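You operate a simulated robot arm through the tools that you are given. There is no shell and no other tool. Be economical: measure what you need, move in short steps, check, and stop when the job is done.

You are at the controls of a simulated robot arm. One attempt, no reset.

TASK
Plug in the small column and run it up, then down again.
Fine: blue plug to the blue socket with the strip off; switch on, run with the white handset, up till the green lamp shows, then right down; off at the end.
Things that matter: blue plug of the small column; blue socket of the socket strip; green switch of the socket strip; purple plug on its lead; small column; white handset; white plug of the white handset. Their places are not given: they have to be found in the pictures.

Only the result counts: the job must be done as asked and must still hold three seconds after the hand-in. Knocking over, shifting, dropping, spilling or breaking anything else fails it.

THE ROBOT
A 6-joint arm with a two-finger parallel gripper, fixed in place. Base frame: the origin is at the foot of the arm, x ahead of it, y to its left, z up; the work surface is at about z = 0.86. Units: m, rad, N and s.
With the tool pointing down near the work surface it reaches from about 0.24 to 0.64 m from the base axis. Its first joint turns from -1.152 to 1.152 rad. Payload 2.7 kg.
Tool frame: the origin (TCP) lies between the finger pads and is the grasp point; the fingertips stand 0.023 m ahead of it; z points along the fingers, y is the line along which they close. Largest opening 0.094 m; finger width 0.038, thickness 0.01; the body of the gripper, 0.054 by 0.096 m, starts 0.039 m behind the TCP.
Orientation is told as [roll, pitch, yaw] about the base's x, y, z axes, in that order, counted from this pose: with the fingers straight down and closing along the base's y, the tool's x points along the base's -x, its y along +y and its z along -z.

THE INTERFACE
- The arm moves only by the tool drive_tool. Its argument "increments" is a list of rows, each an object of numbers (a shift or turn left out is 0, a gripper value left out holds the last): "x", "y", "z": the shift along the tool's x, y, z in m; "ax", "ay", "az": the turn, a rotation vector about the tool's x, y, z in degrees; "fingers": the finger opening in m, from 0 to 0.094. In form: [{"x": .., "y": .., "z": .., "ax": .., "ay": .., "az": .., "fingers": ..}, ...]. A call has 1 to 10 rows; each row shifts and turns the commanded pose from where the row before left it, along the tool's axes as they then stand. A row lasts 0.2 s, in which the tool goes at most 0.05 m and 0.15 rad; a call with a longer step from one row to the next is refused whole, and so is a gripper value outside its range. A pose out of reach is approached as far as the arm can. The call stops where the force on the tool passes 50 N (or 10 N more than at its start, if that is more) or the arm is blocked; 0.2 s more then pass. The fingers move at their own pace (about 0.045 m/s each) and stop on an object; they squeeze with about 33 N. The grip force told is the motor's: it shows also when the fingers shut on nothing. Time passes only in rows, and 0.2 s behind the last, so rows that do not move let the fingers close. The reply holds the time, the measured pose of the TCP, the force on the tool along the base axes, the opening and the grip force, in the units named above and with some noise, with the torque about the TCP (base axes, N m) and any sound that the robot's microphone picked up.
- Cameras (640 x 400 px; columns grow to the right, rows downward): "scene" is fixed at [0.0897, -0.4417, 1.409]; the picture's right is [0.64, -0.77, 0.00], its down [-0.39, -0.32, -0.86] and it looks along [0.67, 0.55, -0.50] (base axes); focal length 317 px, centre (320, 200). "wrist" rides on the gripper at [0.086, 0.016, -0.075] in the tool frame; the picture's right is [-0.18, 0.98, 0.00], its down [-0.58, -0.11, -0.81] and it looks along [-0.79, -0.15, 0.59] (tool axes); focal length 243 px, centre (320, 200).
- snapshot(camera): a new picture of that camera. The clock stands still meanwhile.
- probe_pixels(camera, pixels): for up to 12 pixels [column, row] of the newest picture of that camera ("zoom" is the newest enlarged one), the place [x, y, z] in the base frame of the surface seen there, good to about 0.002 m. The clock stands still meanwhile.
- zoom(camera, box): a new picture of the part [left, top, right, bottom] of that camera's present view, enlarged. The clock stands still meanwhile.
- job_done(): hands the job in; it is judged then, once.

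Keep the steps short. Do not move on a guess: measure, check each grasp and each placing, and mend mistakes. In all there are 80 turns and 38 pictures (those below and enlarged ones count). Leave the gripper open and the arm clear of the work at the hand-in unless told otherwise, and finish with a single line.

The tools are called after ">>>" as name(argument=value, ...) on one line, values as JSON. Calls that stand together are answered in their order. drive_tool: Moves the arm, as the interface text tells. Its arguments: {"type":"object","properties":{"increments":{"type":"array"}},"required":["increments"]} The other tools are called the same way: snapshot (camera) takes a picture; probe_pixels (camera, pixels) gives the place of the surface under pixels of a picture; zoom (camera, box) takes an enlarged picture of a part of a camera's view; job_done () hands the job in.

At the start:

```text
time_s: 0.0
position: [0.4317, -0.1974, 1.1702]
tool_rot: [-0.001, -0.002, -0.001]
contact_force: [0.1, 0.6, -0.2]
torque: [0.0, -0.01, -0.02]
grip_width: 0.0939
grasp_force: 0.0
```

scene: 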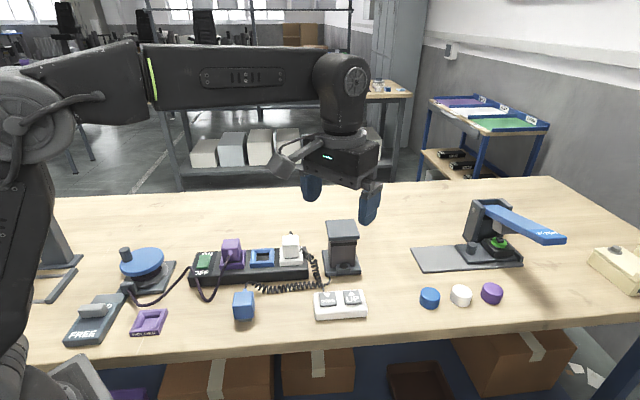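
wrist: 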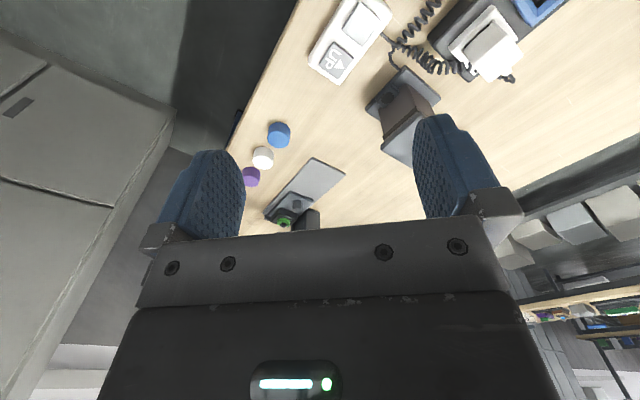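

I see the strip around (250,262), the blue plug at (243,305), the handset at (340,304) and the column at (342,248). I'll enlarge those areas first.

>>> zoom(camera="scene", box=[180, 210, 380, 335])

>>> zoom(camera="scene", box=[50, 220, 210, 350])

```text
3.20 times, centred on (280, 272) of scene
```

zoom: 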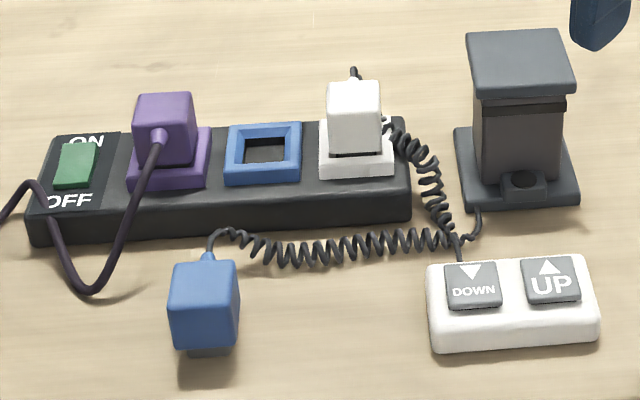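

```text
3.08 times, centred on (130, 285) of scene
```

zoom: 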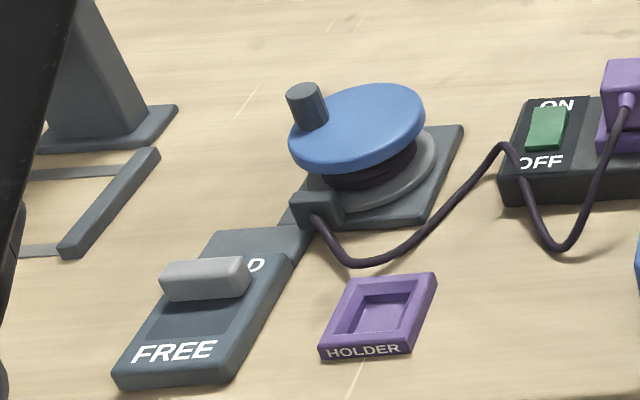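

Now I measure the main parts: plug, socket rim, switch, handset buttons, column.

>>> probe_pixels(camera="scene", pixels=[[243, 296], [243, 310], [252, 251], [273, 250], [251.5, 266], [273, 265], [262, 258], [203, 256], [203, 265], [327, 299], [352, 297], [342, 228]])

>>> probe_pixels(camera="scene", pixels=[[231, 243], [231, 255], [290, 241], [290, 254], [190, 270], [308, 265], [200, 254], [206, 254], [205, 267], [245, 318], [345, 265], [340, 310]])

```text
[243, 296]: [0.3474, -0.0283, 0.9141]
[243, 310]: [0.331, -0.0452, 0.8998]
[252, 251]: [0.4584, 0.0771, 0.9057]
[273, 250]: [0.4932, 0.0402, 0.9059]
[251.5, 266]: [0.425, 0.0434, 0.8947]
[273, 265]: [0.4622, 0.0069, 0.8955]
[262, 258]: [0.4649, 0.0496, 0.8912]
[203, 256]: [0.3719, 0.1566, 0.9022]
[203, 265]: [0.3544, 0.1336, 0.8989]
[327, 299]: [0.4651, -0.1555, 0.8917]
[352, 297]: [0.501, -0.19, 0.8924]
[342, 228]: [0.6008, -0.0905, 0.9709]
```

```text
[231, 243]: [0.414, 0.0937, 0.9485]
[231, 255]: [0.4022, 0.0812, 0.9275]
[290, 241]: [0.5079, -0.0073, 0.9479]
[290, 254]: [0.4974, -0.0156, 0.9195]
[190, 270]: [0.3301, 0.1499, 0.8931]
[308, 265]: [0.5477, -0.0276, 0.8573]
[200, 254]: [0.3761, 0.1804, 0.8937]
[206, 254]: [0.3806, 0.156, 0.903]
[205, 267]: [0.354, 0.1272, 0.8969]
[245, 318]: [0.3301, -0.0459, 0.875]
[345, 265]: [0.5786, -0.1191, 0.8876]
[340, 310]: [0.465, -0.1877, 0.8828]
```

The strip runs about -45° in the plane. I'll move the hand to about (0.30, 0.08, 1.12), high and clear, to view strip and plug from the wrist camera.

>>> drive_tool(increments=[{"x": 0.019, "y": 0.04, "z": 0.007}, {"x": 0.019, "y": 0.04, "z": 0.007}, {"x": 0.019, "y": 0.04, "z": 0.007}, {"x": 0.019, "y": 0.04, "z": 0.007}, {"x": 0.019, "y": 0.04, "z": 0.007}, {"x": 0.019, "y": 0.04, "z": 0.007}, {"x": 0.019, "y": 0.04, "z": 0.007}, {}])

>>> snapshot(camera="wrist")

>>> snapshot(camera="scene")

```text
time_s: 1.8
position: [0.299, 0.0854, 1.1226]
tool_rot: [0.0, -0.002, 0.001]
contact_force: [0.0, 0.0, 0.8]
torque: [0.02, 0.0, -0.01]
grip_width: 0.094
grasp_force: 0.0
```

```text
33 pictures are left
```

wrist: 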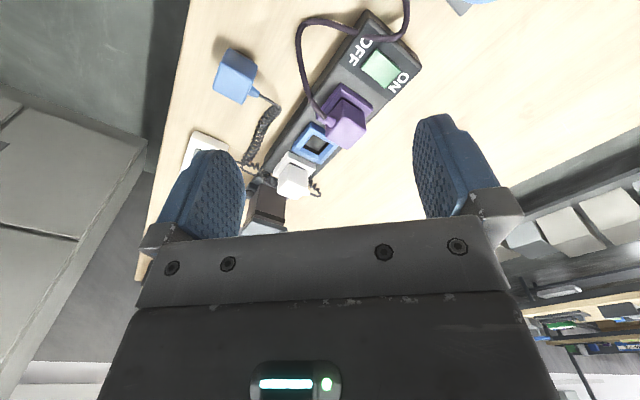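

```text
32 pictures are left
```

scene: 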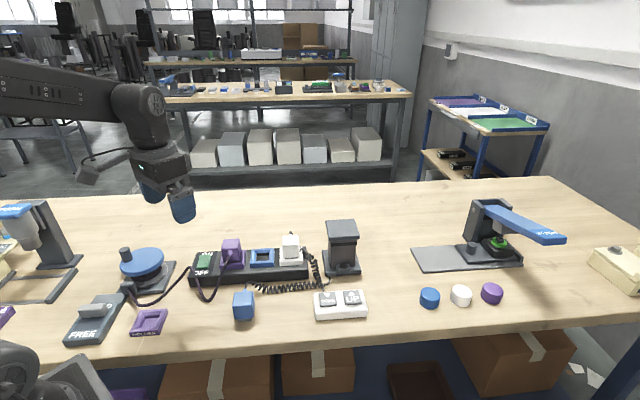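

Good view. I enlarge the wrist view of strip and plug.

>>> zoom(camera="wrist", box=[190, 0, 430, 210])

```text
1.90 times, centred on (310, 105) of wrist
```

zoom: 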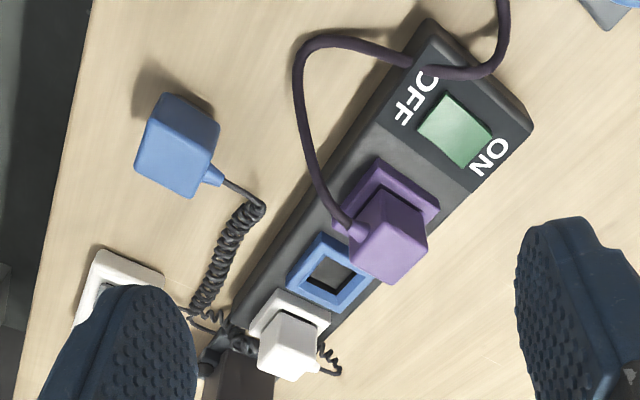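

I probe plug top corners, lead exit, switch surface, socket rim and the neighbours' tops.

>>> probe_pixels(camera="zoom", pixels=[[156, 130], [204, 152], [188, 190], [140, 168], [172, 160], [212, 176], [228, 184], [447, 105], [425, 130], [482, 135], [464, 162], [455, 132]])

>>> probe_pixels(camera="zoom", pixels=[[322, 238], [293, 280], [369, 275], [334, 303], [331, 276], [362, 238], [400, 235], [386, 280], [352, 262], [274, 344], [318, 349], [292, 375]])

```text
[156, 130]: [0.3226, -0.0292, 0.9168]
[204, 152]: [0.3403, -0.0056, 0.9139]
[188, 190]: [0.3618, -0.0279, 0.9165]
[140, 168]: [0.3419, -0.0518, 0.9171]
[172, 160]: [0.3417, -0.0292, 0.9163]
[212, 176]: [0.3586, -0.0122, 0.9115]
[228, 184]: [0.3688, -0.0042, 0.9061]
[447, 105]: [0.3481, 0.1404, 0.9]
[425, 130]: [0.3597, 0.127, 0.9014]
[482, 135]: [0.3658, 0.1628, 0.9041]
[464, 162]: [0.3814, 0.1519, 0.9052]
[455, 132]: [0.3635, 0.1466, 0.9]
```

```text
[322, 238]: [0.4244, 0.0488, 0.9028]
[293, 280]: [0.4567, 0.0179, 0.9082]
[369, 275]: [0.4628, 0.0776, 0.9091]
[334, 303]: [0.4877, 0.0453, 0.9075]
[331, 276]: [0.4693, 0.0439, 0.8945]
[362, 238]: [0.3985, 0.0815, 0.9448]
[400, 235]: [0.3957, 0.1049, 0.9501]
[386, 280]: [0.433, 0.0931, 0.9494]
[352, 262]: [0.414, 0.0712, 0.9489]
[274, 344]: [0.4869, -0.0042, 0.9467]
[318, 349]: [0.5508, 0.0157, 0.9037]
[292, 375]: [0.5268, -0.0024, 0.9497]
```

Plug top centre is about (0.342,-0.029,0.9165), edges at about 45°. Socket centre is about (0.458,0.045), and its rim stands at 0.908. The rocker is low at the OFF side, so the strip is off. I go above the plug and turn the hand 45°, so the fingers close along the strip's direction.

>>> drive_tool(increments=[{"x": -0.0107, "y": -0.0286, "z": 0.025}, {"x": -0.0107, "y": -0.0286, "z": 0.025}, {"x": -0.0107, "y": -0.0286, "z": 0.025}, {"x": -0.0107, "y": -0.0286, "z": 0.025}, {"az": -7.5}, {"az": -7.5}, {"az": -7.5}, {"az": -7.5}, {"az": -7.5}, {"az": -7.5}])

>>> snapshot(camera="wrist")

```text
time_s: 4.0
position: [0.3417, -0.0332, 1.0215]
tool_rot: [-0.002, -0.001, 0.788]
contact_force: [0.8, -0.4, 0.4]
torque: [0.03, 0.01, 0.02]
grip_width: 0.0939
grasp_force: 0.0
```

```text
30 pictures are left
```

wrist: 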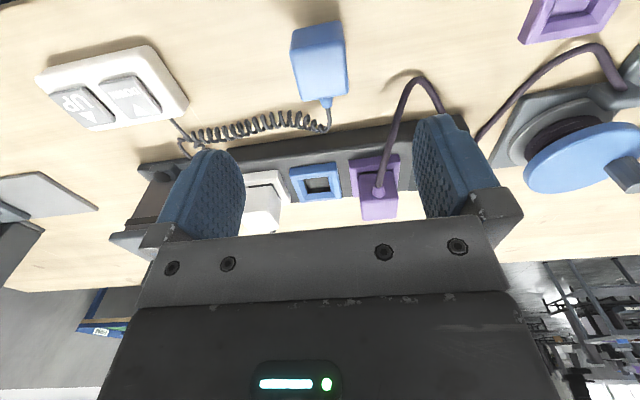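

I probe plug top corners, socket rim and the inner hole from here.

>>> probe_pixels(camera="wrist", pixels=[[300, 60], [344, 54], [344, 92], [304, 98], [320, 75], [330, 108]])

>>> zoom(camera="wrist", box=[235, 130, 415, 240])

```text
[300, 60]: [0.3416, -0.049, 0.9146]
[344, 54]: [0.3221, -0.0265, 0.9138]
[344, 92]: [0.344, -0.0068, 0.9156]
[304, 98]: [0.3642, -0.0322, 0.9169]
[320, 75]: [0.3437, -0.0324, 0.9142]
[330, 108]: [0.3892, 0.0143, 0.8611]
```

```text
3.56 times, centred on (325, 185) of wrist
```

zoom: 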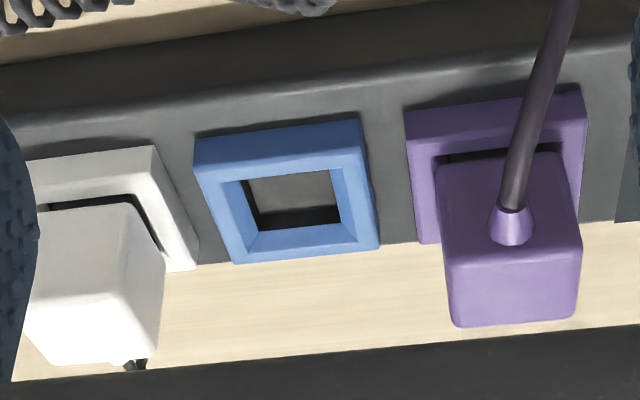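

>>> probe_pixels(camera="zoom", pixels=[[200, 170], [360, 148], [374, 244], [238, 257], [243, 182], [330, 172], [338, 222], [258, 232], [290, 190], [145, 155], [420, 145], [580, 120]])

>>> probe_pixels(camera="zoom", pixels=[[455, 290], [575, 285], [460, 320], [570, 315], [120, 230], [60, 290], [150, 350], [20, 145], [390, 75], [10, 120], [520, 62], [290, 212]])

```text
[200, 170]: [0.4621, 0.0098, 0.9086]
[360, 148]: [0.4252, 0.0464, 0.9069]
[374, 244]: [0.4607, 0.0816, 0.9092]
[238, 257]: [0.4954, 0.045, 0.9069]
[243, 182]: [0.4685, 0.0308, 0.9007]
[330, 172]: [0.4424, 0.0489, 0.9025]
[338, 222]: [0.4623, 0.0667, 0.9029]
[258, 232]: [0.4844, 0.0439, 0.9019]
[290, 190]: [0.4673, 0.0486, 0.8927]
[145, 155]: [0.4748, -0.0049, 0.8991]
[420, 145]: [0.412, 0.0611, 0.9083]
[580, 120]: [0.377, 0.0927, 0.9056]
```

```text
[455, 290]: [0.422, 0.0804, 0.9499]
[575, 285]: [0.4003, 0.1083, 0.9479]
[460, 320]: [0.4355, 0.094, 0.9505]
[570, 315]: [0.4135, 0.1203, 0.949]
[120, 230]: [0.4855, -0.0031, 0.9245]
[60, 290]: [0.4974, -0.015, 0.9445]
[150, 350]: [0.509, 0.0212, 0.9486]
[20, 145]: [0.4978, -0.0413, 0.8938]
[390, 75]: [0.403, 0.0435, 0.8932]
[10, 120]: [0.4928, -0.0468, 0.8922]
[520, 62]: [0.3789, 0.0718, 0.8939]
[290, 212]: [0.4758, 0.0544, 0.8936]
```

Socket centre is about (0.461,0.0457) at 45°; plug centre is about (0.343,-0.0286). I shift over the plug and go down to half height, then check.

>>> drive_tool(increments=[{"x": -0.0042, "y": 0.0023, "z": 0.02}, {"z": 0.03}, {"fingers": 0.07}, {}])

>>> snapshot(camera="wrist")

```text
time_s: 5.0
position: [0.3415, -0.0281, 0.9709]
tool_rot: [-0.001, -0.001, 0.785]
contact_force: [0.1, -0.2, 0.3]
torque: [0.0, 0.0, -0.01]
grip_width: 0.07
grasp_force: 0.1
```

```text
28 pictures are left
```

wrist: 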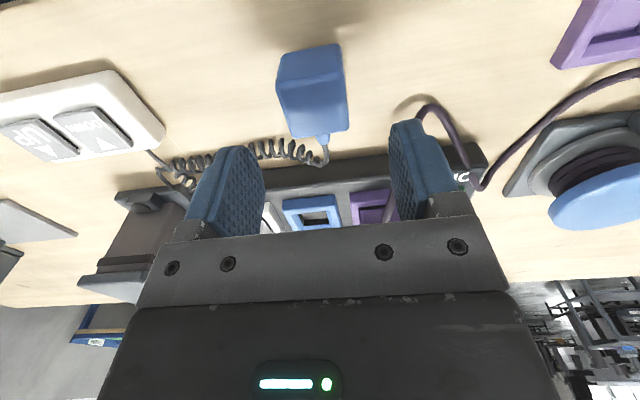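

>>> probe_pixels(camera="wrist", pixels=[[280, 88], [342, 76], [346, 127], [291, 135], [315, 105], [321, 142], [320, 158]])

```text
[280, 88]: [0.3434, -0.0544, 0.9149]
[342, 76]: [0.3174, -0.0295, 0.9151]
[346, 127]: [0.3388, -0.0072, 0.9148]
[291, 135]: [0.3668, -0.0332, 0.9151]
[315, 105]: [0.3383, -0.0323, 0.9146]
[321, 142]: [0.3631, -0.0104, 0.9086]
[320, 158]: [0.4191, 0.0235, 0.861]
```

The plug is under the hand and aligned to 45°. I go down to z 0.903 and close.

>>> drive_tool(increments=[{"z": 0.03}, {"z": 0.03}, {"z": 0.008}, {}, {"fingers": 0.03}, {}, {}, {}])

>>> zoom(camera="wrist", box=[180, 80, 480, 260])

```text
time_s: 6.8
position: [0.3418, -0.03, 0.9032]
tool_rot: [-0.001, 0.0, 0.785]
contact_force: [0.1, 0.1, -0.2]
torque: [-0.01, -0.01, -0.02]
grip_width: 0.0395
grasp_force: 32.8
```

```text
2.13 times, centred on (330, 170) of wrist
```

zoom: 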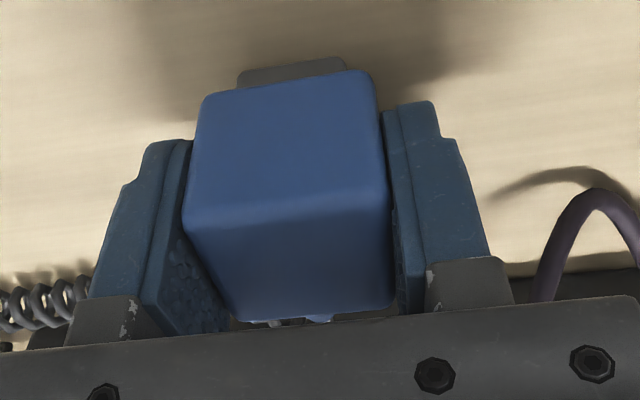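

Gripped, opening 0.0395. I check where the plug sits in the fingers.

>>> probe_pixels(camera="zoom", pixels=[[195, 222], [383, 206], [388, 300], [245, 314], [300, 250], [280, 110], [290, 75], [315, 319], [350, 90], [220, 110], [370, 150], [200, 200]])

>>> drive_tool(increments=[{"z": -0.025}, {"z": -0.025}, {"z": -0.025}, {"z": -0.025}, {"z": -0.002}, {}])

>>> snapshot(camera="scene")

```text
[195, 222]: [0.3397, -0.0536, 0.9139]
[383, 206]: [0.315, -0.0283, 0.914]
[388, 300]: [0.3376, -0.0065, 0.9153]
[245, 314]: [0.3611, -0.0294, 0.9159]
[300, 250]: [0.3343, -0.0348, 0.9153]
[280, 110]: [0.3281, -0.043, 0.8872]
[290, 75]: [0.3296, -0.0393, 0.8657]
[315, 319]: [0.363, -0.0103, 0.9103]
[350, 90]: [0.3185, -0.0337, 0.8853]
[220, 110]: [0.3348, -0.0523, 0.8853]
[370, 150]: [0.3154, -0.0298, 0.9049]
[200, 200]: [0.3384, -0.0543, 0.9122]
```

```text
time_s: 8.2
position: [0.3436, -0.0277, 1.0056]
tool_rot: [-0.002, 0.0, 0.786]
contact_force: [0.0, 0.3, -1.1]
torque: [-0.03, -0.01, 0.01]
grip_width: 0.0394
grasp_force: 33.1
```

```text
26 pictures are left
```

scene: 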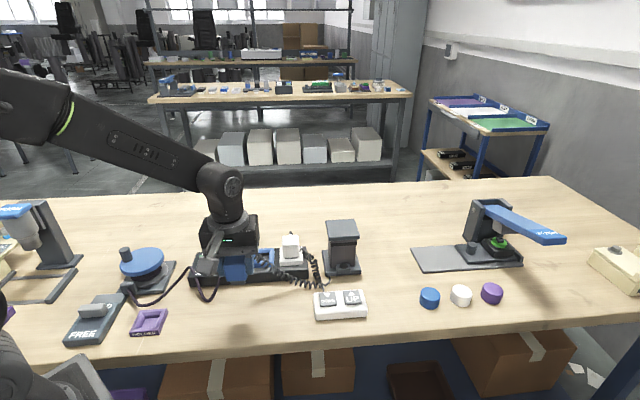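

The plug is held level and lifted, with its lead trailing. I carry it over the socket at height (plug underside about 0.96).

>>> drive_tool(increments=[{"x": -0.0338, "y": -0.008}, {"x": -0.0338, "y": -0.008}, {"x": -0.0338, "y": -0.008}, {"x": -0.0338, "y": -0.008}, {}, {}])

>>> zoom(camera="wrist", box=[160, 60, 480, 260])

>>> zoom(camera="scene", box=[170, 180, 370, 305])

```text
time_s: 9.6
position: [0.4637, 0.0449, 1.0066]
tool_rot: [-0.002, 0.0, 0.785]
contact_force: [-0.2, -0.3, -1.1]
torque: [0.0, 0.02, -0.01]
grip_width: 0.0394
grasp_force: 32.9
```

```text
2.00 times, centred on (320, 160) of wrist
```

zoom: 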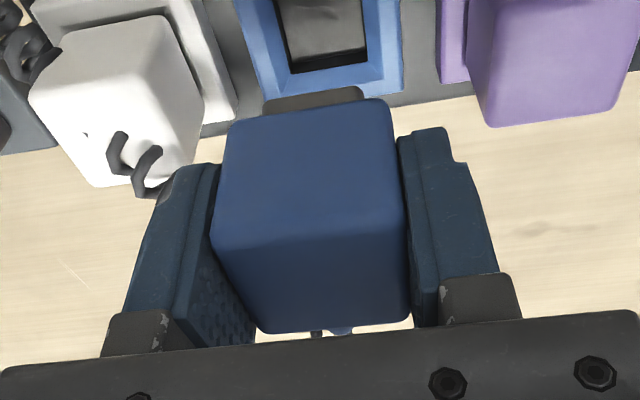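

```text
3.20 times, centred on (270, 242) of scene
```

zoom: 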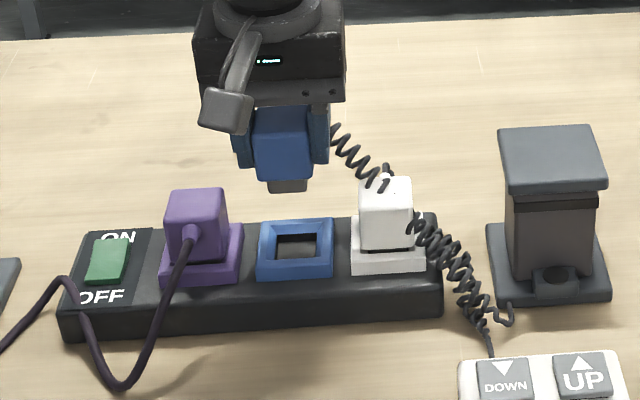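

I take a wrist frame to measure the hanging plug against the socket.

>>> snapshot(camera="wrist")

>>> probe_pixels(camera="wrist", pixels=[[276, 120], [350, 115], [268, 176], [362, 172], [296, 110], [338, 106], [300, 84], [344, 82], [287, 103], [359, 103], [321, 90], [320, 100]])

>>> probe_pixels(camera="wrist", pixels=[[302, 95], [344, 91], [282, 65], [360, 65], [322, 80], [293, 110], [340, 108], [265, 184], [364, 178], [290, 222], [362, 216], [315, 195]])

```text
23 pictures are left
```

wrist: 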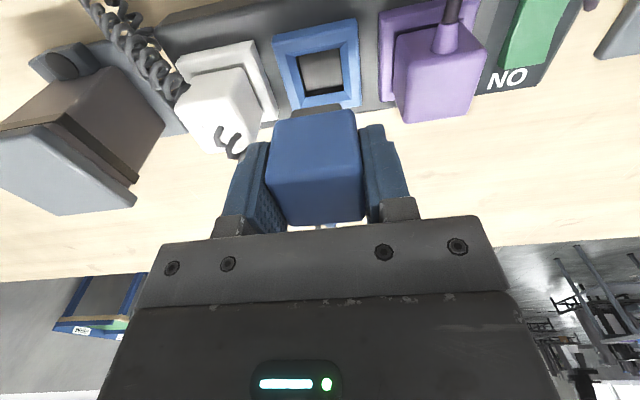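

```text
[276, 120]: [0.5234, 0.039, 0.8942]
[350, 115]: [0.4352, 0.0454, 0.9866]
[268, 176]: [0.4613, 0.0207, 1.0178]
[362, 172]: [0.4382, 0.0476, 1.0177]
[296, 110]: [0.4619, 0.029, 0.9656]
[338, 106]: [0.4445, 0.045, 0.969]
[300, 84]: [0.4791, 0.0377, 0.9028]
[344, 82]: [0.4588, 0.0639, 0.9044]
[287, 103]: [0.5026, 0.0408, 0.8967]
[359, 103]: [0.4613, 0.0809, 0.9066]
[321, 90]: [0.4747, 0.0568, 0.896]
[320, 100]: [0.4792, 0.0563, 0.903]
```

```text
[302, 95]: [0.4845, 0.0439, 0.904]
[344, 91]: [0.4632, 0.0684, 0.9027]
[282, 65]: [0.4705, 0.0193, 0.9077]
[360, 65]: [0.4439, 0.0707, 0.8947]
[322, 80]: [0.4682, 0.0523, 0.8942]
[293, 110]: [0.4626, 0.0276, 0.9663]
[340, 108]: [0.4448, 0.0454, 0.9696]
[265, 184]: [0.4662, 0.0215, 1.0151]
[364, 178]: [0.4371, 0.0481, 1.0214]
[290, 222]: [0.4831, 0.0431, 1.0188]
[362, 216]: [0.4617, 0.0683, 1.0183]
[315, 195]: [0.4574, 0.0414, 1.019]
```

Across the strip direction, pin and hole agree within 1 mm. In the other direction the plug is about 1 mm too far back. I correct that and lower to just above the rim.

>>> drive_tool(increments=[{"x": 0.001, "z": 0.02}, {"z": 0.02}, {"z": 0.009}, {}])

>>> zoom(camera="scene", box=[210, 200, 330, 290])

```text
time_s: 10.6
position: [0.461, 0.0443, 0.9552]
tool_rot: [-0.001, 0.0, 0.784]
contact_force: [-1.1, 0.3, -0.4]
torque: [-0.01, -0.01, 0.02]
grip_width: 0.0396
grasp_force: 32.9
```

```text
4.44 times, centred on (270, 245) of scene
```

zoom: 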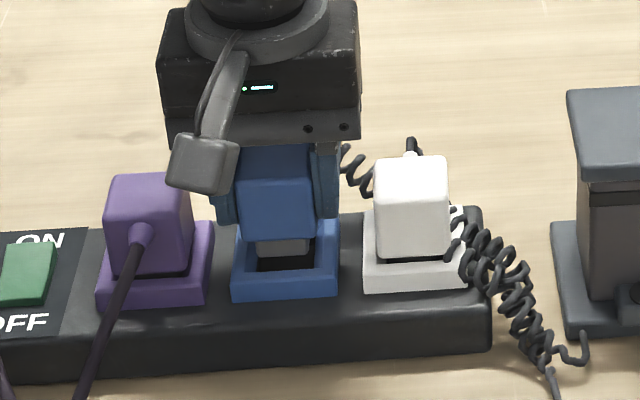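

The pin is over the hole. I lower in small steps and watch the force.

>>> drive_tool(increments=[{"z": 0.003}, {"z": 0.003}, {"z": 0.003}, {"z": 0.003}, {"z": 0.002}, {}])

```text
time_s: 12.0
position: [0.462, 0.0454, 0.9434]
tool_rot: [-0.003, -0.004, 0.784]
contact_force: [2.0, 3.9, 9.9]
torque: [0.09, 0.02, -0.05]
grip_width: 0.0397
grasp_force: 32.8
```

Contact: 10 N up and a sideways push toward the back. The pin rides the front bevel, so I ease back 1.2 mm and continue.

>>> drive_tool(increments=[{"x": -0.0012, "y": 0.0004}, {"z": 0.002}, {"z": 0.002}, {}])

```text
time_s: 13.0
position: [0.4626, 0.0461, 0.9385]
tool_rot: [-0.002, -0.003, 0.784]
contact_force: [8.3, 12.4, -2.9]
torque: [0.4, -0.31, -0.02]
grip_width: 0.0399
grasp_force: 33.1
```

Still pushed toward the back (about 15 N), though it goes down freely. I ease back more.

>>> drive_tool(increments=[{"x": -0.0015}, {}])

```text
time_s: 13.6
position: [0.4623, 0.0446, 0.9376]
tool_rot: [0.0, 0.002, 0.785]
contact_force: [2.0, 5.3, -1.2]
torque: [0.19, -0.08, -0.01]
grip_width: 0.0393
grasp_force: 33.0
```

>>> drive_tool(increments=[{"x": -0.0006, "y": 0.0003}, {"z": 0.002}, {"z": 0.002}, {}])

>>> zoom(camera="scene", box=[210, 200, 330, 290])

```text
time_s: 14.6
position: [0.4633, 0.0444, 0.937]
tool_rot: [-0.006, -0.003, 0.787]
contact_force: [-4.9, -4.9, 28.4]
torque: [-0.1, 0.26, -0.01]
grip_width: 0.0401
grasp_force: 32.9
```

```text
4.44 times, centred on (270, 245) of scene
```

zoom: 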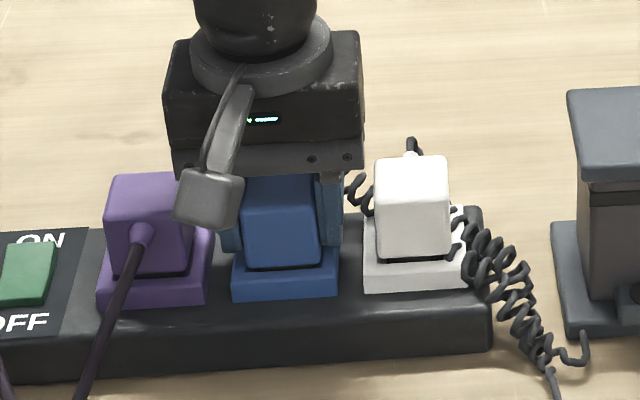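

28 N at the stop, z 0.937, which gives a plug top of 0.9495, the same as its neighbours: seated. I relieve the pressure, open slightly and rise.

>>> drive_tool(increments=[{"z": -0.002}, {"fingers": 0.056}, {}, {}, {"z": -0.02}, {"z": -0.03}, {"z": -0.03}, {"z": -0.03}, {}])

>>> zoom(camera="scene", box=[180, 200, 360, 320])

>>> snapshot(camera="wrist")

```text
time_s: 16.6
position: [0.461, 0.0452, 1.0465]
tool_rot: [-0.003, 0.001, 0.784]
contact_force: [0.4, 0.6, 0.5]
torque: [-0.02, -0.02, -0.01]
grip_width: 0.056
grasp_force: 0.1
```

```text
3.33 times, centred on (270, 260) of scene
```

zoom: 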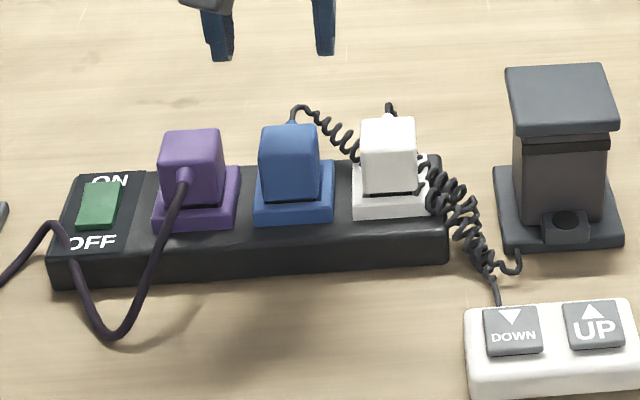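

```text
19 pictures are left
```

wrist: 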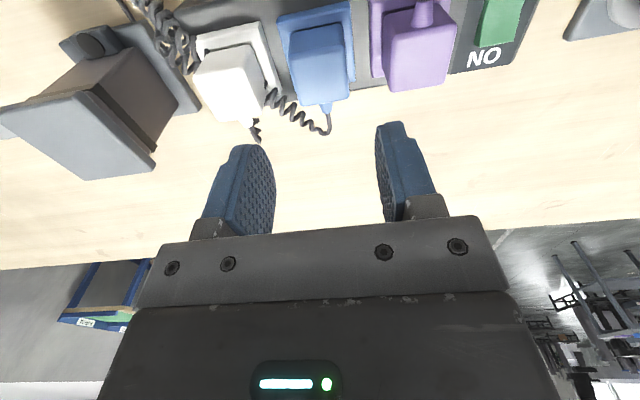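

Blue is seated at the same height as its neighbours, lead clear. Next is the switch: the ON end of the rocker is at about (0.3736,0.157,0.905). I move over it at height, close the fingers and stop about 17 mm above.

>>> drive_tool(increments=[{"x": -0.0061, "y": 0.035}, {"x": -0.0061, "y": 0.035}, {"x": -0.0061, "y": 0.035}, {"x": -0.0061, "y": 0.035, "fingers": 0}, {"z": 0.03}, {"z": 0.03}, {"z": 0.02}, {"z": 0.015}, {}])

>>> snapshot(camera="wrist")

>>> zoom(camera="scene", box=[150, 200, 310, 300])

```text
time_s: 18.6
position: [0.3814, 0.1629, 0.9512]
tool_rot: [-0.002, 0.0, 0.783]
contact_force: [0.1, -0.6, 0.1]
torque: [0.01, -0.02, 0.02]
grip_width: 0.0
grasp_force: 32.5
```

```text
18 pictures are left
```

wrist: 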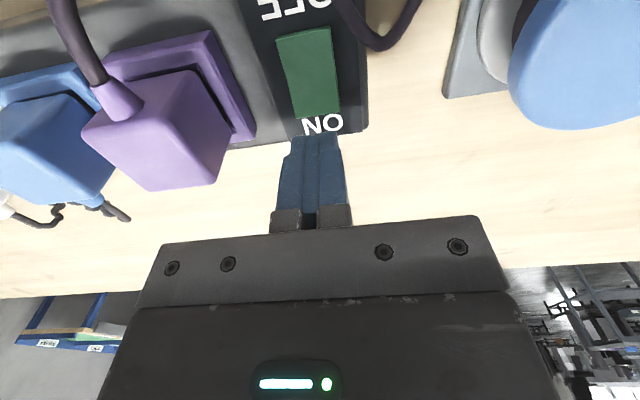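

```text
4.00 times, centred on (230, 250) of scene
```

zoom: 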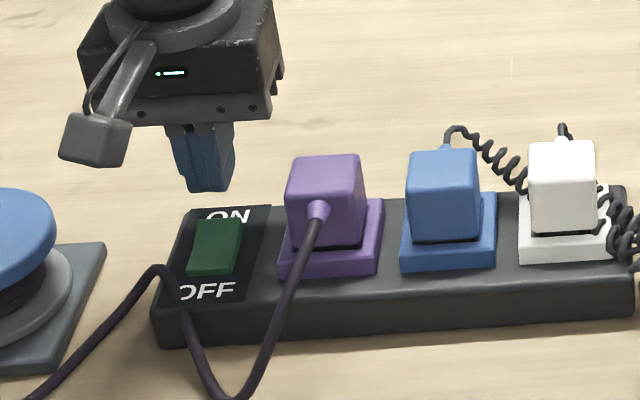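

>>> probe_pixels(camera="wrist", pixels=[[282, 44], [327, 32], [335, 112], [299, 115], [308, 75], [316, 112], [304, 42], [293, 145], [340, 140], [316, 140], [312, 95]])

```text
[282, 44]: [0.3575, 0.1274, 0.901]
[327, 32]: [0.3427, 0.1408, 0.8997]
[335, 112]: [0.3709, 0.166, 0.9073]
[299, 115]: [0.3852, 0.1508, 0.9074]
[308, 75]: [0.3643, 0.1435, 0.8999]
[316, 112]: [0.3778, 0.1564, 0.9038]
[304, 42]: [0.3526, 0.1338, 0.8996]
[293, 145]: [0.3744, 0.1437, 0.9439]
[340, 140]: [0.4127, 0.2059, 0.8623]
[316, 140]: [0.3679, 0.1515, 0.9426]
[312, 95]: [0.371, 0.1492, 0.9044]
```

Rocker ON end is at z 0.907, OFF end at 0.900. The tip is at 0.928 and well placed, so I press down in small steps.

>>> drive_tool(increments=[{"z": 0.012}, {"z": 0.006}, {"z": 0.002}, {"z": 0.002}, {"z": 0.002}, {"z": 0.002}, {}])

```text
time_s: 20.2
position: [0.381, 0.162, 0.9257]
tool_rot: [0.0, -0.001, 0.785]
contact_force: [-0.5, -0.8, 4.4]
torque: [-0.08, 0.08, 0.01]
grip_width: 0.0
grasp_force: 33.0
heard: click
```

A click. I rise and look.

>>> drive_tool(increments=[{"z": -0.03}, {"z": -0.04}, {"z": -0.03}, {}])

>>> snapshot(camera="scene")

```text
time_s: 21.2
position: [0.3826, 0.1591, 1.0265]
tool_rot: [-0.001, 0.0, 0.785]
contact_force: [-0.5, -0.1, -0.1]
torque: [0.05, 0.01, -0.02]
grip_width: 0.0
grasp_force: 33.2
```

```text
16 pictures are left
```

scene: 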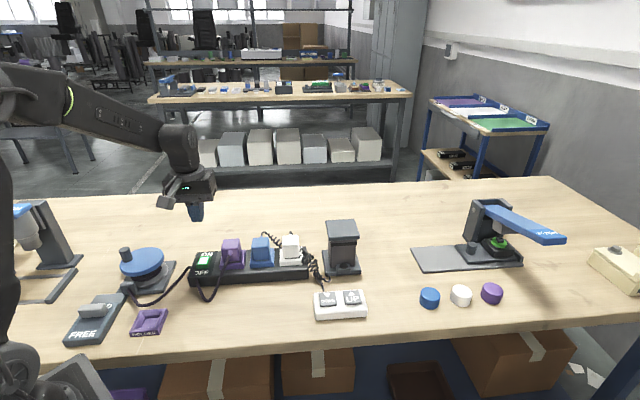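

The switch glows green, so the strip is on, and the turntable is still. I carry the closed fingers at height over the handset's UP button (about 0.501,-0.190).

>>> drive_tool(increments=[{"x": 0.02064, "y": -0.04196}, {"x": 0.02064, "y": -0.04196}, {"x": 0.02064, "y": -0.04196}, {"x": 0.02064, "y": -0.04196}, {"x": 0.02064, "y": -0.04196}, {"x": 0.02064, "y": -0.04196}, {"x": 0.02064, "y": -0.04196}, {"x": 0.02064, "y": -0.04196}, {"z": 0.03}, {}])

>>> snapshot(camera="wrist")

```text
time_s: 23.4
position: [0.5029, -0.1949, 0.9962]
tool_rot: [-0.001, -0.001, 0.787]
contact_force: [-0.4, 0.2, -0.1]
torque: [0.0, 0.02, 0.02]
grip_width: 0.0002
grasp_force: 33.2
```

```text
15 pictures are left
```

wrist: 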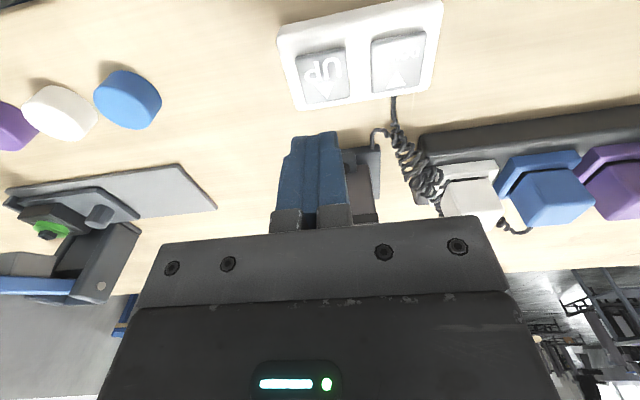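

>>> probe_pixels(camera="wrist", pixels=[[298, 62], [341, 52], [348, 94], [307, 102], [323, 77], [374, 46], [422, 37], [418, 84], [377, 90], [397, 64], [360, 70], [430, 85]])

```text
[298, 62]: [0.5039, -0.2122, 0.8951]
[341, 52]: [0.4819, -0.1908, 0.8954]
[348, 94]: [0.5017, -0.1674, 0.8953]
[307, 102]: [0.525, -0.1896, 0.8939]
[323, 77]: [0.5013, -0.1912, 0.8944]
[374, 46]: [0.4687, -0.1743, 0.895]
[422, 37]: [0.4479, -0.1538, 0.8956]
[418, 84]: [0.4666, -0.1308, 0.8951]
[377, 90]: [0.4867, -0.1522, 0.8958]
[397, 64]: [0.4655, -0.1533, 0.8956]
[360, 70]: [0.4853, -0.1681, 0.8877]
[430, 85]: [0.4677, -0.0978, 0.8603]
```

UP button centre is (0.503,-0.190), top 0.895; DOWN centre is (0.4675,-0.153). I shift 2 mm and lower to about 4 mm above UP.

>>> drive_tool(increments=[{"x": -0.0014, "y": -0.0014, "z": 0.03}, {"z": 0.03}, {"z": 0.013}, {}])

>>> drive_tool(increments=[{"z": 0.002}, {"z": 0.002}, {"z": 0.001}, {"z": 0.001}])

>>> snapshot(camera="scene")

```text
time_s: 24.4
position: [0.5054, -0.1902, 0.9217]
tool_rot: [-0.001, 0.0, 0.785]
contact_force: [-0.2, 0.5, -0.2]
torque: [-0.02, 0.0, 0.03]
grip_width: 0.0002
grasp_force: 34.0
```

```text
time_s: 25.4
position: [0.5028, -0.191, 0.9166]
tool_rot: [-0.001, 0.001, 0.785]
contact_force: [1.9, -0.7, -0.1]
torque: [-0.02, 0.02, -0.02]
grip_width: 0.0001
grasp_force: 32.9
```

```text
14 pictures are left
```

scene: 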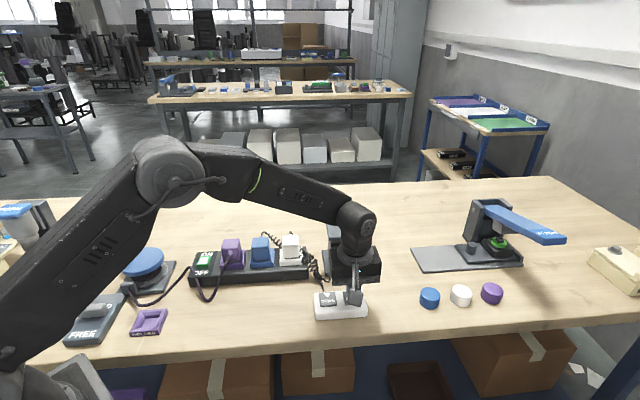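

Not pressed yet (no force). I press further in 1 mm steps.

>>> drive_tool(increments=[{"z": 0.001}, {"z": 0.001}, {"z": 0.001}])

>>> snapshot(camera="wrist")

```text
time_s: 26.2
position: [0.5037, -0.1921, 0.913]
tool_rot: [-0.003, 0.001, 0.785]
contact_force: [-0.7, 1.2, 3.2]
torque: [0.04, -0.01, 0.02]
grip_width: 0.0
grasp_force: 33.1
heard: click
```

```text
13 pictures are left
```

wrist: 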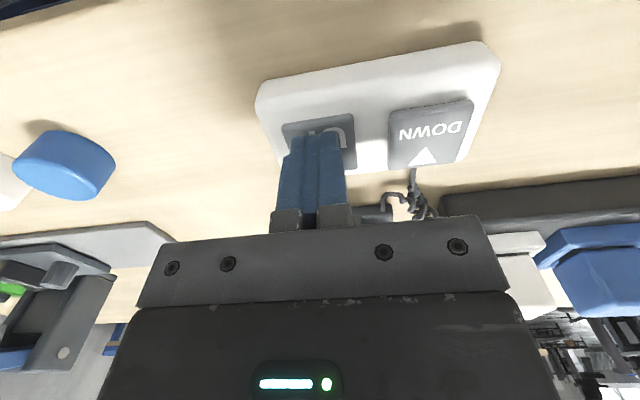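

Click: UP is pressed. I hold for a moment and look at the column in the scene.

>>> drive_tool(increments=[{}, {}, {}, {}])

>>> zoom(camera="scene", box=[280, 180, 420, 330])

```text
time_s: 27.2
position: [0.5041, -0.1917, 0.9133]
tool_rot: [-0.001, -0.001, 0.786]
contact_force: [-0.5, 0.1, 2.8]
torque: [-0.02, -0.01, 0.03]
grip_width: 0.0
grasp_force: 33.0
```

```text
2.67 times, centred on (350, 255) of scene
```

zoom: 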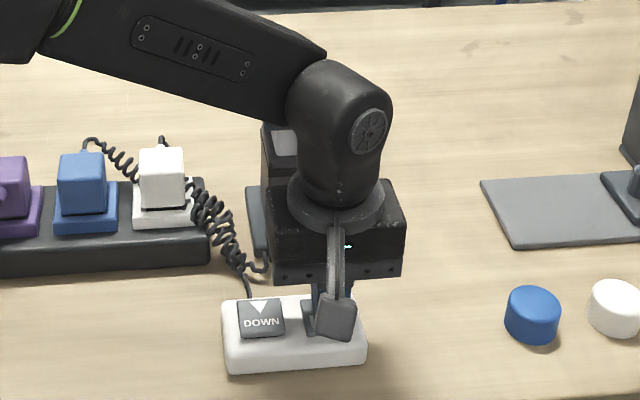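

The hand hides the lamp. I release, lift and move toward the strip to see the progress.

>>> drive_tool(increments=[{"z": -0.02}, {"z": -0.04}, {"y": 0.05}, {"y": 0.05}, {"y": 0.05}, {}])

>>> zoom(camera="scene", box=[260, 180, 420, 330])

```text
time_s: 28.6
position: [0.3977, -0.0831, 0.9745]
tool_rot: [-0.002, 0.0, 0.785]
contact_force: [0.2, 0.3, 0.4]
torque: [-0.01, -0.02, 0.01]
grip_width: 0.0
grasp_force: 32.9
```

```text
2.67 times, centred on (340, 255) of scene
```

zoom: 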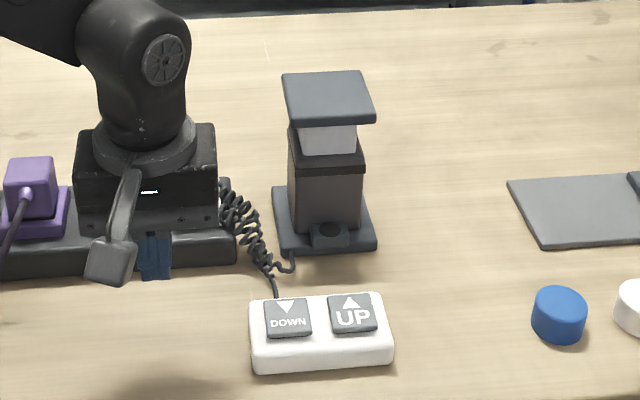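

The column rose; the lamp is still dark. I measure its top.

>>> probe_pixels(camera="zoom", pixels=[[325, 95], [330, 140], [330, 232]])

```text
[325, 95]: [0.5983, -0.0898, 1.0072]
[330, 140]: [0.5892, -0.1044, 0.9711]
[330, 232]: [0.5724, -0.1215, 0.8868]
```

It has risen 36 mm in about 1.4 s. I go back, press UP for about another second, and look again.

>>> drive_tool(increments=[{"y": -0.05}, {"y": -0.05}, {"y": -0.05}, {"z": 0.04}, {"z": 0.012}, {}, {"z": 0.004}, {"z": 0.004}, {}, {}])

>>> drive_tool(increments=[{"z": -0.02}, {"z": -0.04}, {"y": 0.05}, {"y": 0.05}, {"y": 0.05}, {}])

>>> zoom(camera="scene", box=[260, 180, 420, 330])

>>> probe_pixels(camera="zoom", pixels=[[325, 80], [325, 70], [325, 60], [330, 232]])

```text
time_s: 30.8
position: [0.5021, -0.1923, 0.9133]
tool_rot: [-0.003, 0.0, 0.786]
contact_force: [-0.2, -1.8, 3.8]
torque: [-0.03, -0.02, -0.01]
grip_width: 0.0002
grasp_force: 32.8
heard: click
```

```text
time_s: 32.2
position: [0.3977, -0.0873, 0.9726]
tool_rot: [-0.002, 0.0, 0.784]
contact_force: [-0.4, -0.4, -1.0]
torque: [-0.03, -0.02, -0.04]
grip_width: 0.0
grasp_force: 33.3
```

```text
2.67 times, centred on (340, 255) of scene
```

zoom: 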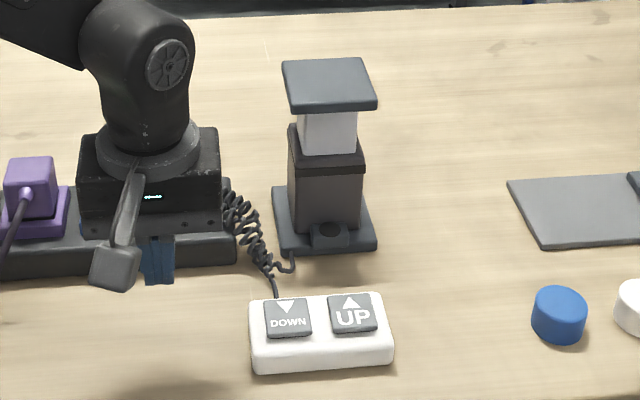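

```text
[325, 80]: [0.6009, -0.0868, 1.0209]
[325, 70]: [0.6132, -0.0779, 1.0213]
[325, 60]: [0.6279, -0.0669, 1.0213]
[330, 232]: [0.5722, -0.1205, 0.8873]
```

About 14 mm more (top 1.021), lamp dark. I press again, longer this time, about 1.3 s.

>>> drive_tool(increments=[{"y": -0.05}, {"y": -0.05}, {"y": -0.05}, {"z": 0.04}, {"z": 0.012}, {}, {"z": 0.004}, {"z": 0.004}, {}, {}])

>>> drive_tool(increments=[{}, {}, {}, {"z": -0.02}, {"z": -0.04}, {"y": 0.05}, {"y": 0.05}, {"y": 0.05}, {}])

>>> zoom(camera="scene", box=[260, 180, 420, 330])

>>> probe_pixels(camera="zoom", pixels=[[325, 60], [325, 50], [325, 40], [330, 232]])

```text
time_s: 34.4
position: [0.5021, -0.1921, 0.9155]
tool_rot: [-0.001, 0.0, 0.786]
contact_force: [0.6, 0.4, 2.6]
torque: [0.02, -0.03, -0.04]
grip_width: 0.0
grasp_force: 33.3
heard: click
```

```text
time_s: 36.4
position: [0.3981, -0.083, 0.9703]
tool_rot: [-0.002, 0.0, 0.786]
contact_force: [-0.6, -0.2, 0.5]
torque: [0.02, 0.02, 0.0]
grip_width: 0.0001
grasp_force: 33.2
```

```text
2.67 times, centred on (340, 255) of scene
```

zoom: 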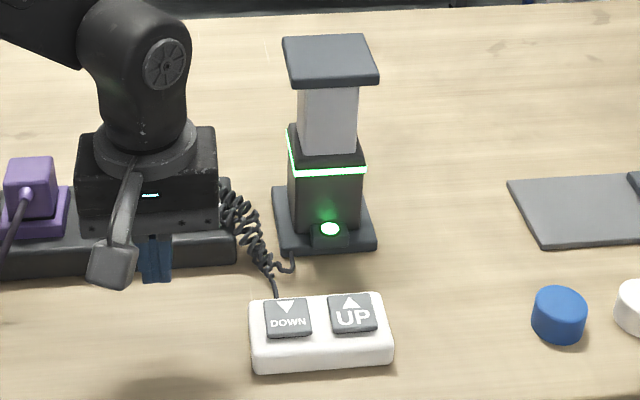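

```text
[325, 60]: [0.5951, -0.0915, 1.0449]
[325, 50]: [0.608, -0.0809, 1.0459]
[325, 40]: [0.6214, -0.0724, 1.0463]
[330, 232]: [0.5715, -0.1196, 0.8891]
```

The green lamp shows (top 1.046). Now DOWN: I move over it (51.5 mm from UP) and press, then hold about 5 s in two calls.

>>> drive_tool(increments=[{"y": -0.049}, {"x": -0.001, "y": -0.0495}, {}, {"z": 0.04}, {"z": 0.012}, {}, {"z": 0.004}, {"z": 0.004}, {}, {}])

>>> drive_tool(increments=[{}, {}, {}, {}, {}, {}, {}, {}, {}, {}])

>>> drive_tool(increments=[{}, {}, {}, {}, {}, {}, {}, {}, {}, {}])

>>> drive_tool(increments=[{"z": -0.02}, {"z": -0.04}, {"z": -0.03}, {"y": 0.05}, {"y": 0.05}, {}])

>>> zoom(camera="scene", box=[260, 180, 420, 330])

>>> probe_pixels(camera="scene", pixels=[[342, 228]])

```text
time_s: 38.6
position: [0.4688, -0.1546, 0.9129]
tool_rot: [0.0, 0.0, 0.785]
contact_force: [-1.1, -0.6, 3.7]
torque: [0.03, 0.05, 0.0]
grip_width: 0.0001
grasp_force: 33.1
heard: click
```

```text
time_s: 40.8
position: [0.4677, -0.1547, 0.9127]
tool_rot: [-0.001, -0.001, 0.785]
contact_force: [0.3, -1.1, 2.7]
torque: [0.01, 0.01, 0.02]
grip_width: 0.0001
grasp_force: 33.3
```

```text
time_s: 43.0
position: [0.4682, -0.1542, 0.9126]
tool_rot: [-0.002, 0.0, 0.785]
contact_force: [0.5, 0.0, 3.5]
torque: [-0.02, 0.0, 0.04]
grip_width: 0.0
grasp_force: 32.8
```

```text
time_s: 44.4
position: [0.399, -0.0815, 1.0059]
tool_rot: [-0.002, 0.0, 0.785]
contact_force: [-0.3, -0.3, 0.5]
torque: [-0.03, -0.02, 0.02]
grip_width: 0.0
grasp_force: 32.8
```

```text
2.67 times, centred on (340, 255) of scene
```

zoom: 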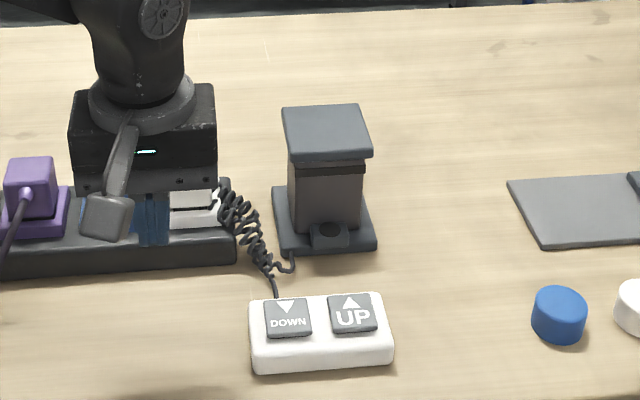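

```text
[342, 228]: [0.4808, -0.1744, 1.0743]
```

The column looks fully down. I verify its top height.

>>> probe_pixels(camera="zoom", pixels=[[325, 130], [325, 115], [325, 163]])

```text
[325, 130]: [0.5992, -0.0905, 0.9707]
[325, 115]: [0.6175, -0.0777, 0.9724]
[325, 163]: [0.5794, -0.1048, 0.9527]
```

The top is at 0.971, the same as at the start: right down. Now the OFF end of the switch: I go over it at height and stop about 2 cm above to check the purple lead's clearance.

>>> drive_tool(increments=[{"z": -0.02}, {"x": -0.0229, "y": 0.0368}, {"x": -0.0229, "y": 0.0368}, {"x": -0.0229, "y": 0.0368}, {"x": -0.0229, "y": 0.0368}, {"x": -0.0229, "y": 0.0368}, {"z": 0.03}, {"z": 0.03}, {"z": 0.008}, {}])

>>> snapshot(camera="wrist")

>>> zoom(camera="scene", box=[150, 200, 310, 300])

```text
time_s: 46.6
position: [0.3493, 0.1303, 0.9557]
tool_rot: [-0.002, 0.0, 0.786]
contact_force: [0.1, 0.1, 0.0]
torque: [-0.02, 0.01, 0.02]
grip_width: 0.0001
grasp_force: 33.1
```

```text
7 pictures are left
```

wrist: 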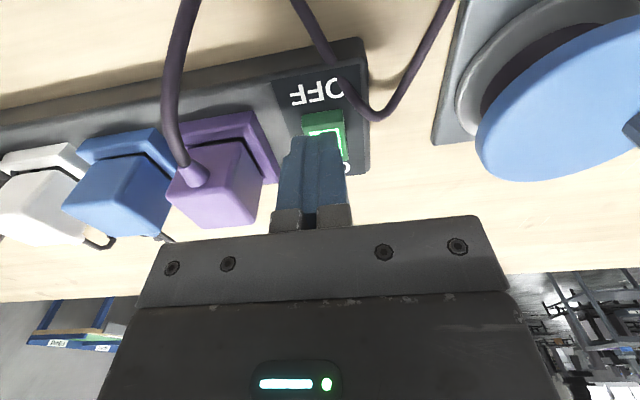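

```text
4.00 times, centred on (230, 250) of scene
```

zoom: 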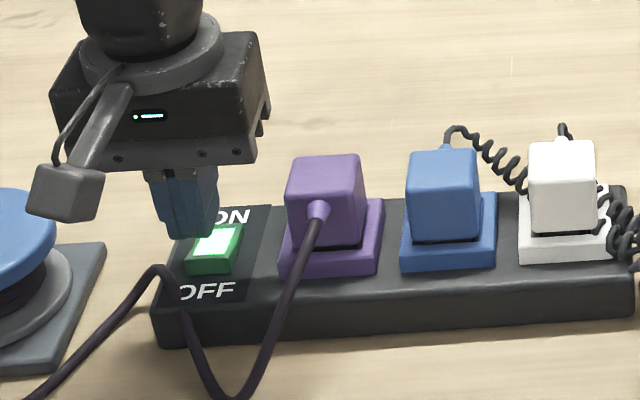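

>>> probe_pixels(camera="wrist", pixels=[[306, 123], [341, 116], [322, 118], [344, 86], [355, 98], [370, 113], [325, 60], [316, 140], [304, 113], [340, 108], [342, 135]])

```text
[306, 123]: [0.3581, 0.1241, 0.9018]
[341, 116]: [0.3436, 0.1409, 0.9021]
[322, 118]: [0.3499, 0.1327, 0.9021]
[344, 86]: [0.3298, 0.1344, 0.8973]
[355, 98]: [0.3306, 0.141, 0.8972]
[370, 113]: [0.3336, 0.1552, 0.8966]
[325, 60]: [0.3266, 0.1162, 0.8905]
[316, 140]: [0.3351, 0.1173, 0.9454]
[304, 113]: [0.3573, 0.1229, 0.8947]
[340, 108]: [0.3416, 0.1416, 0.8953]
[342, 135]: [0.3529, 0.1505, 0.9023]
```

The OFF end is at z 0.902; the lead lies 5 mm away. I shift 2 mm away from it and press in small steps.

>>> drive_tool(increments=[{"x": -0.002, "y": -0.002}, {"z": 0.02}, {"z": 0.006}, {"z": 0.002}, {"z": 0.002}, {}])

```text
time_s: 48.0
position: [0.3511, 0.1283, 0.9273]
tool_rot: [-0.001, 0.0, 0.786]
contact_force: [-7.7, -4.0, 12.7]
torque: [0.06, 0.0, -0.01]
grip_width: 0.0002
grasp_force: 32.9
heard: click
```

Click. I rise and check.

>>> drive_tool(increments=[{"z": -0.03}, {"z": -0.04}, {"z": -0.04}, {"z": -0.03}, {"x": 0.03, "z": -0.02, "fingers": 0.06}, {"x": 0.03}, {}])

>>> snapshot(camera="scene")

>>> zoom(camera="scene", box=[170, 210, 370, 335])

```text
time_s: 49.6
position: [0.308, 0.0846, 1.086]
tool_rot: [-0.001, 0.002, 0.785]
contact_force: [0.4, 0.3, 0.2]
torque: [-0.01, 0.01, 0.01]
grip_width: 0.0599
grasp_force: 0.1
```

```text
5 pictures are left
```

scene: 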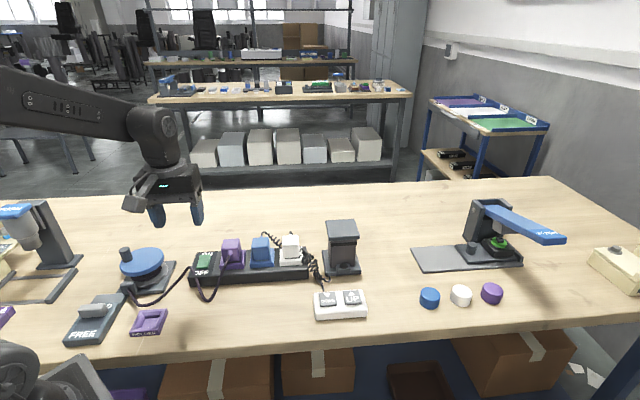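

```text
3.20 times, centred on (270, 272) of scene
```

zoom: 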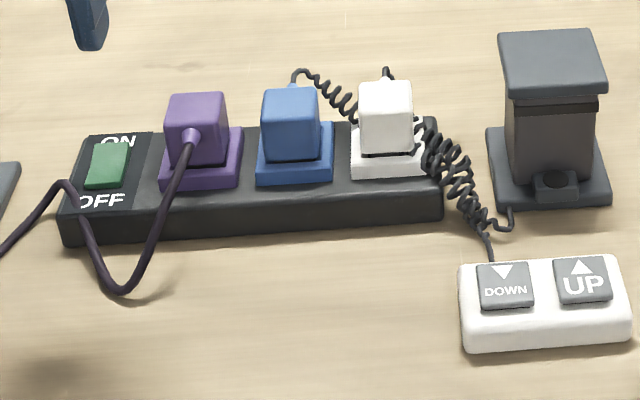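

The switch is dark (off), the column is fully down, all plugs are seated, nothing else has moved, and the gripper is open and clear. I hand in.

>>> job_done()

```text
The job is handed in.
```

The small column's blue plug is seated in the blue socket; the column ran up until the green lamp showed, then right down, the strip is off, and I've handed the job in.
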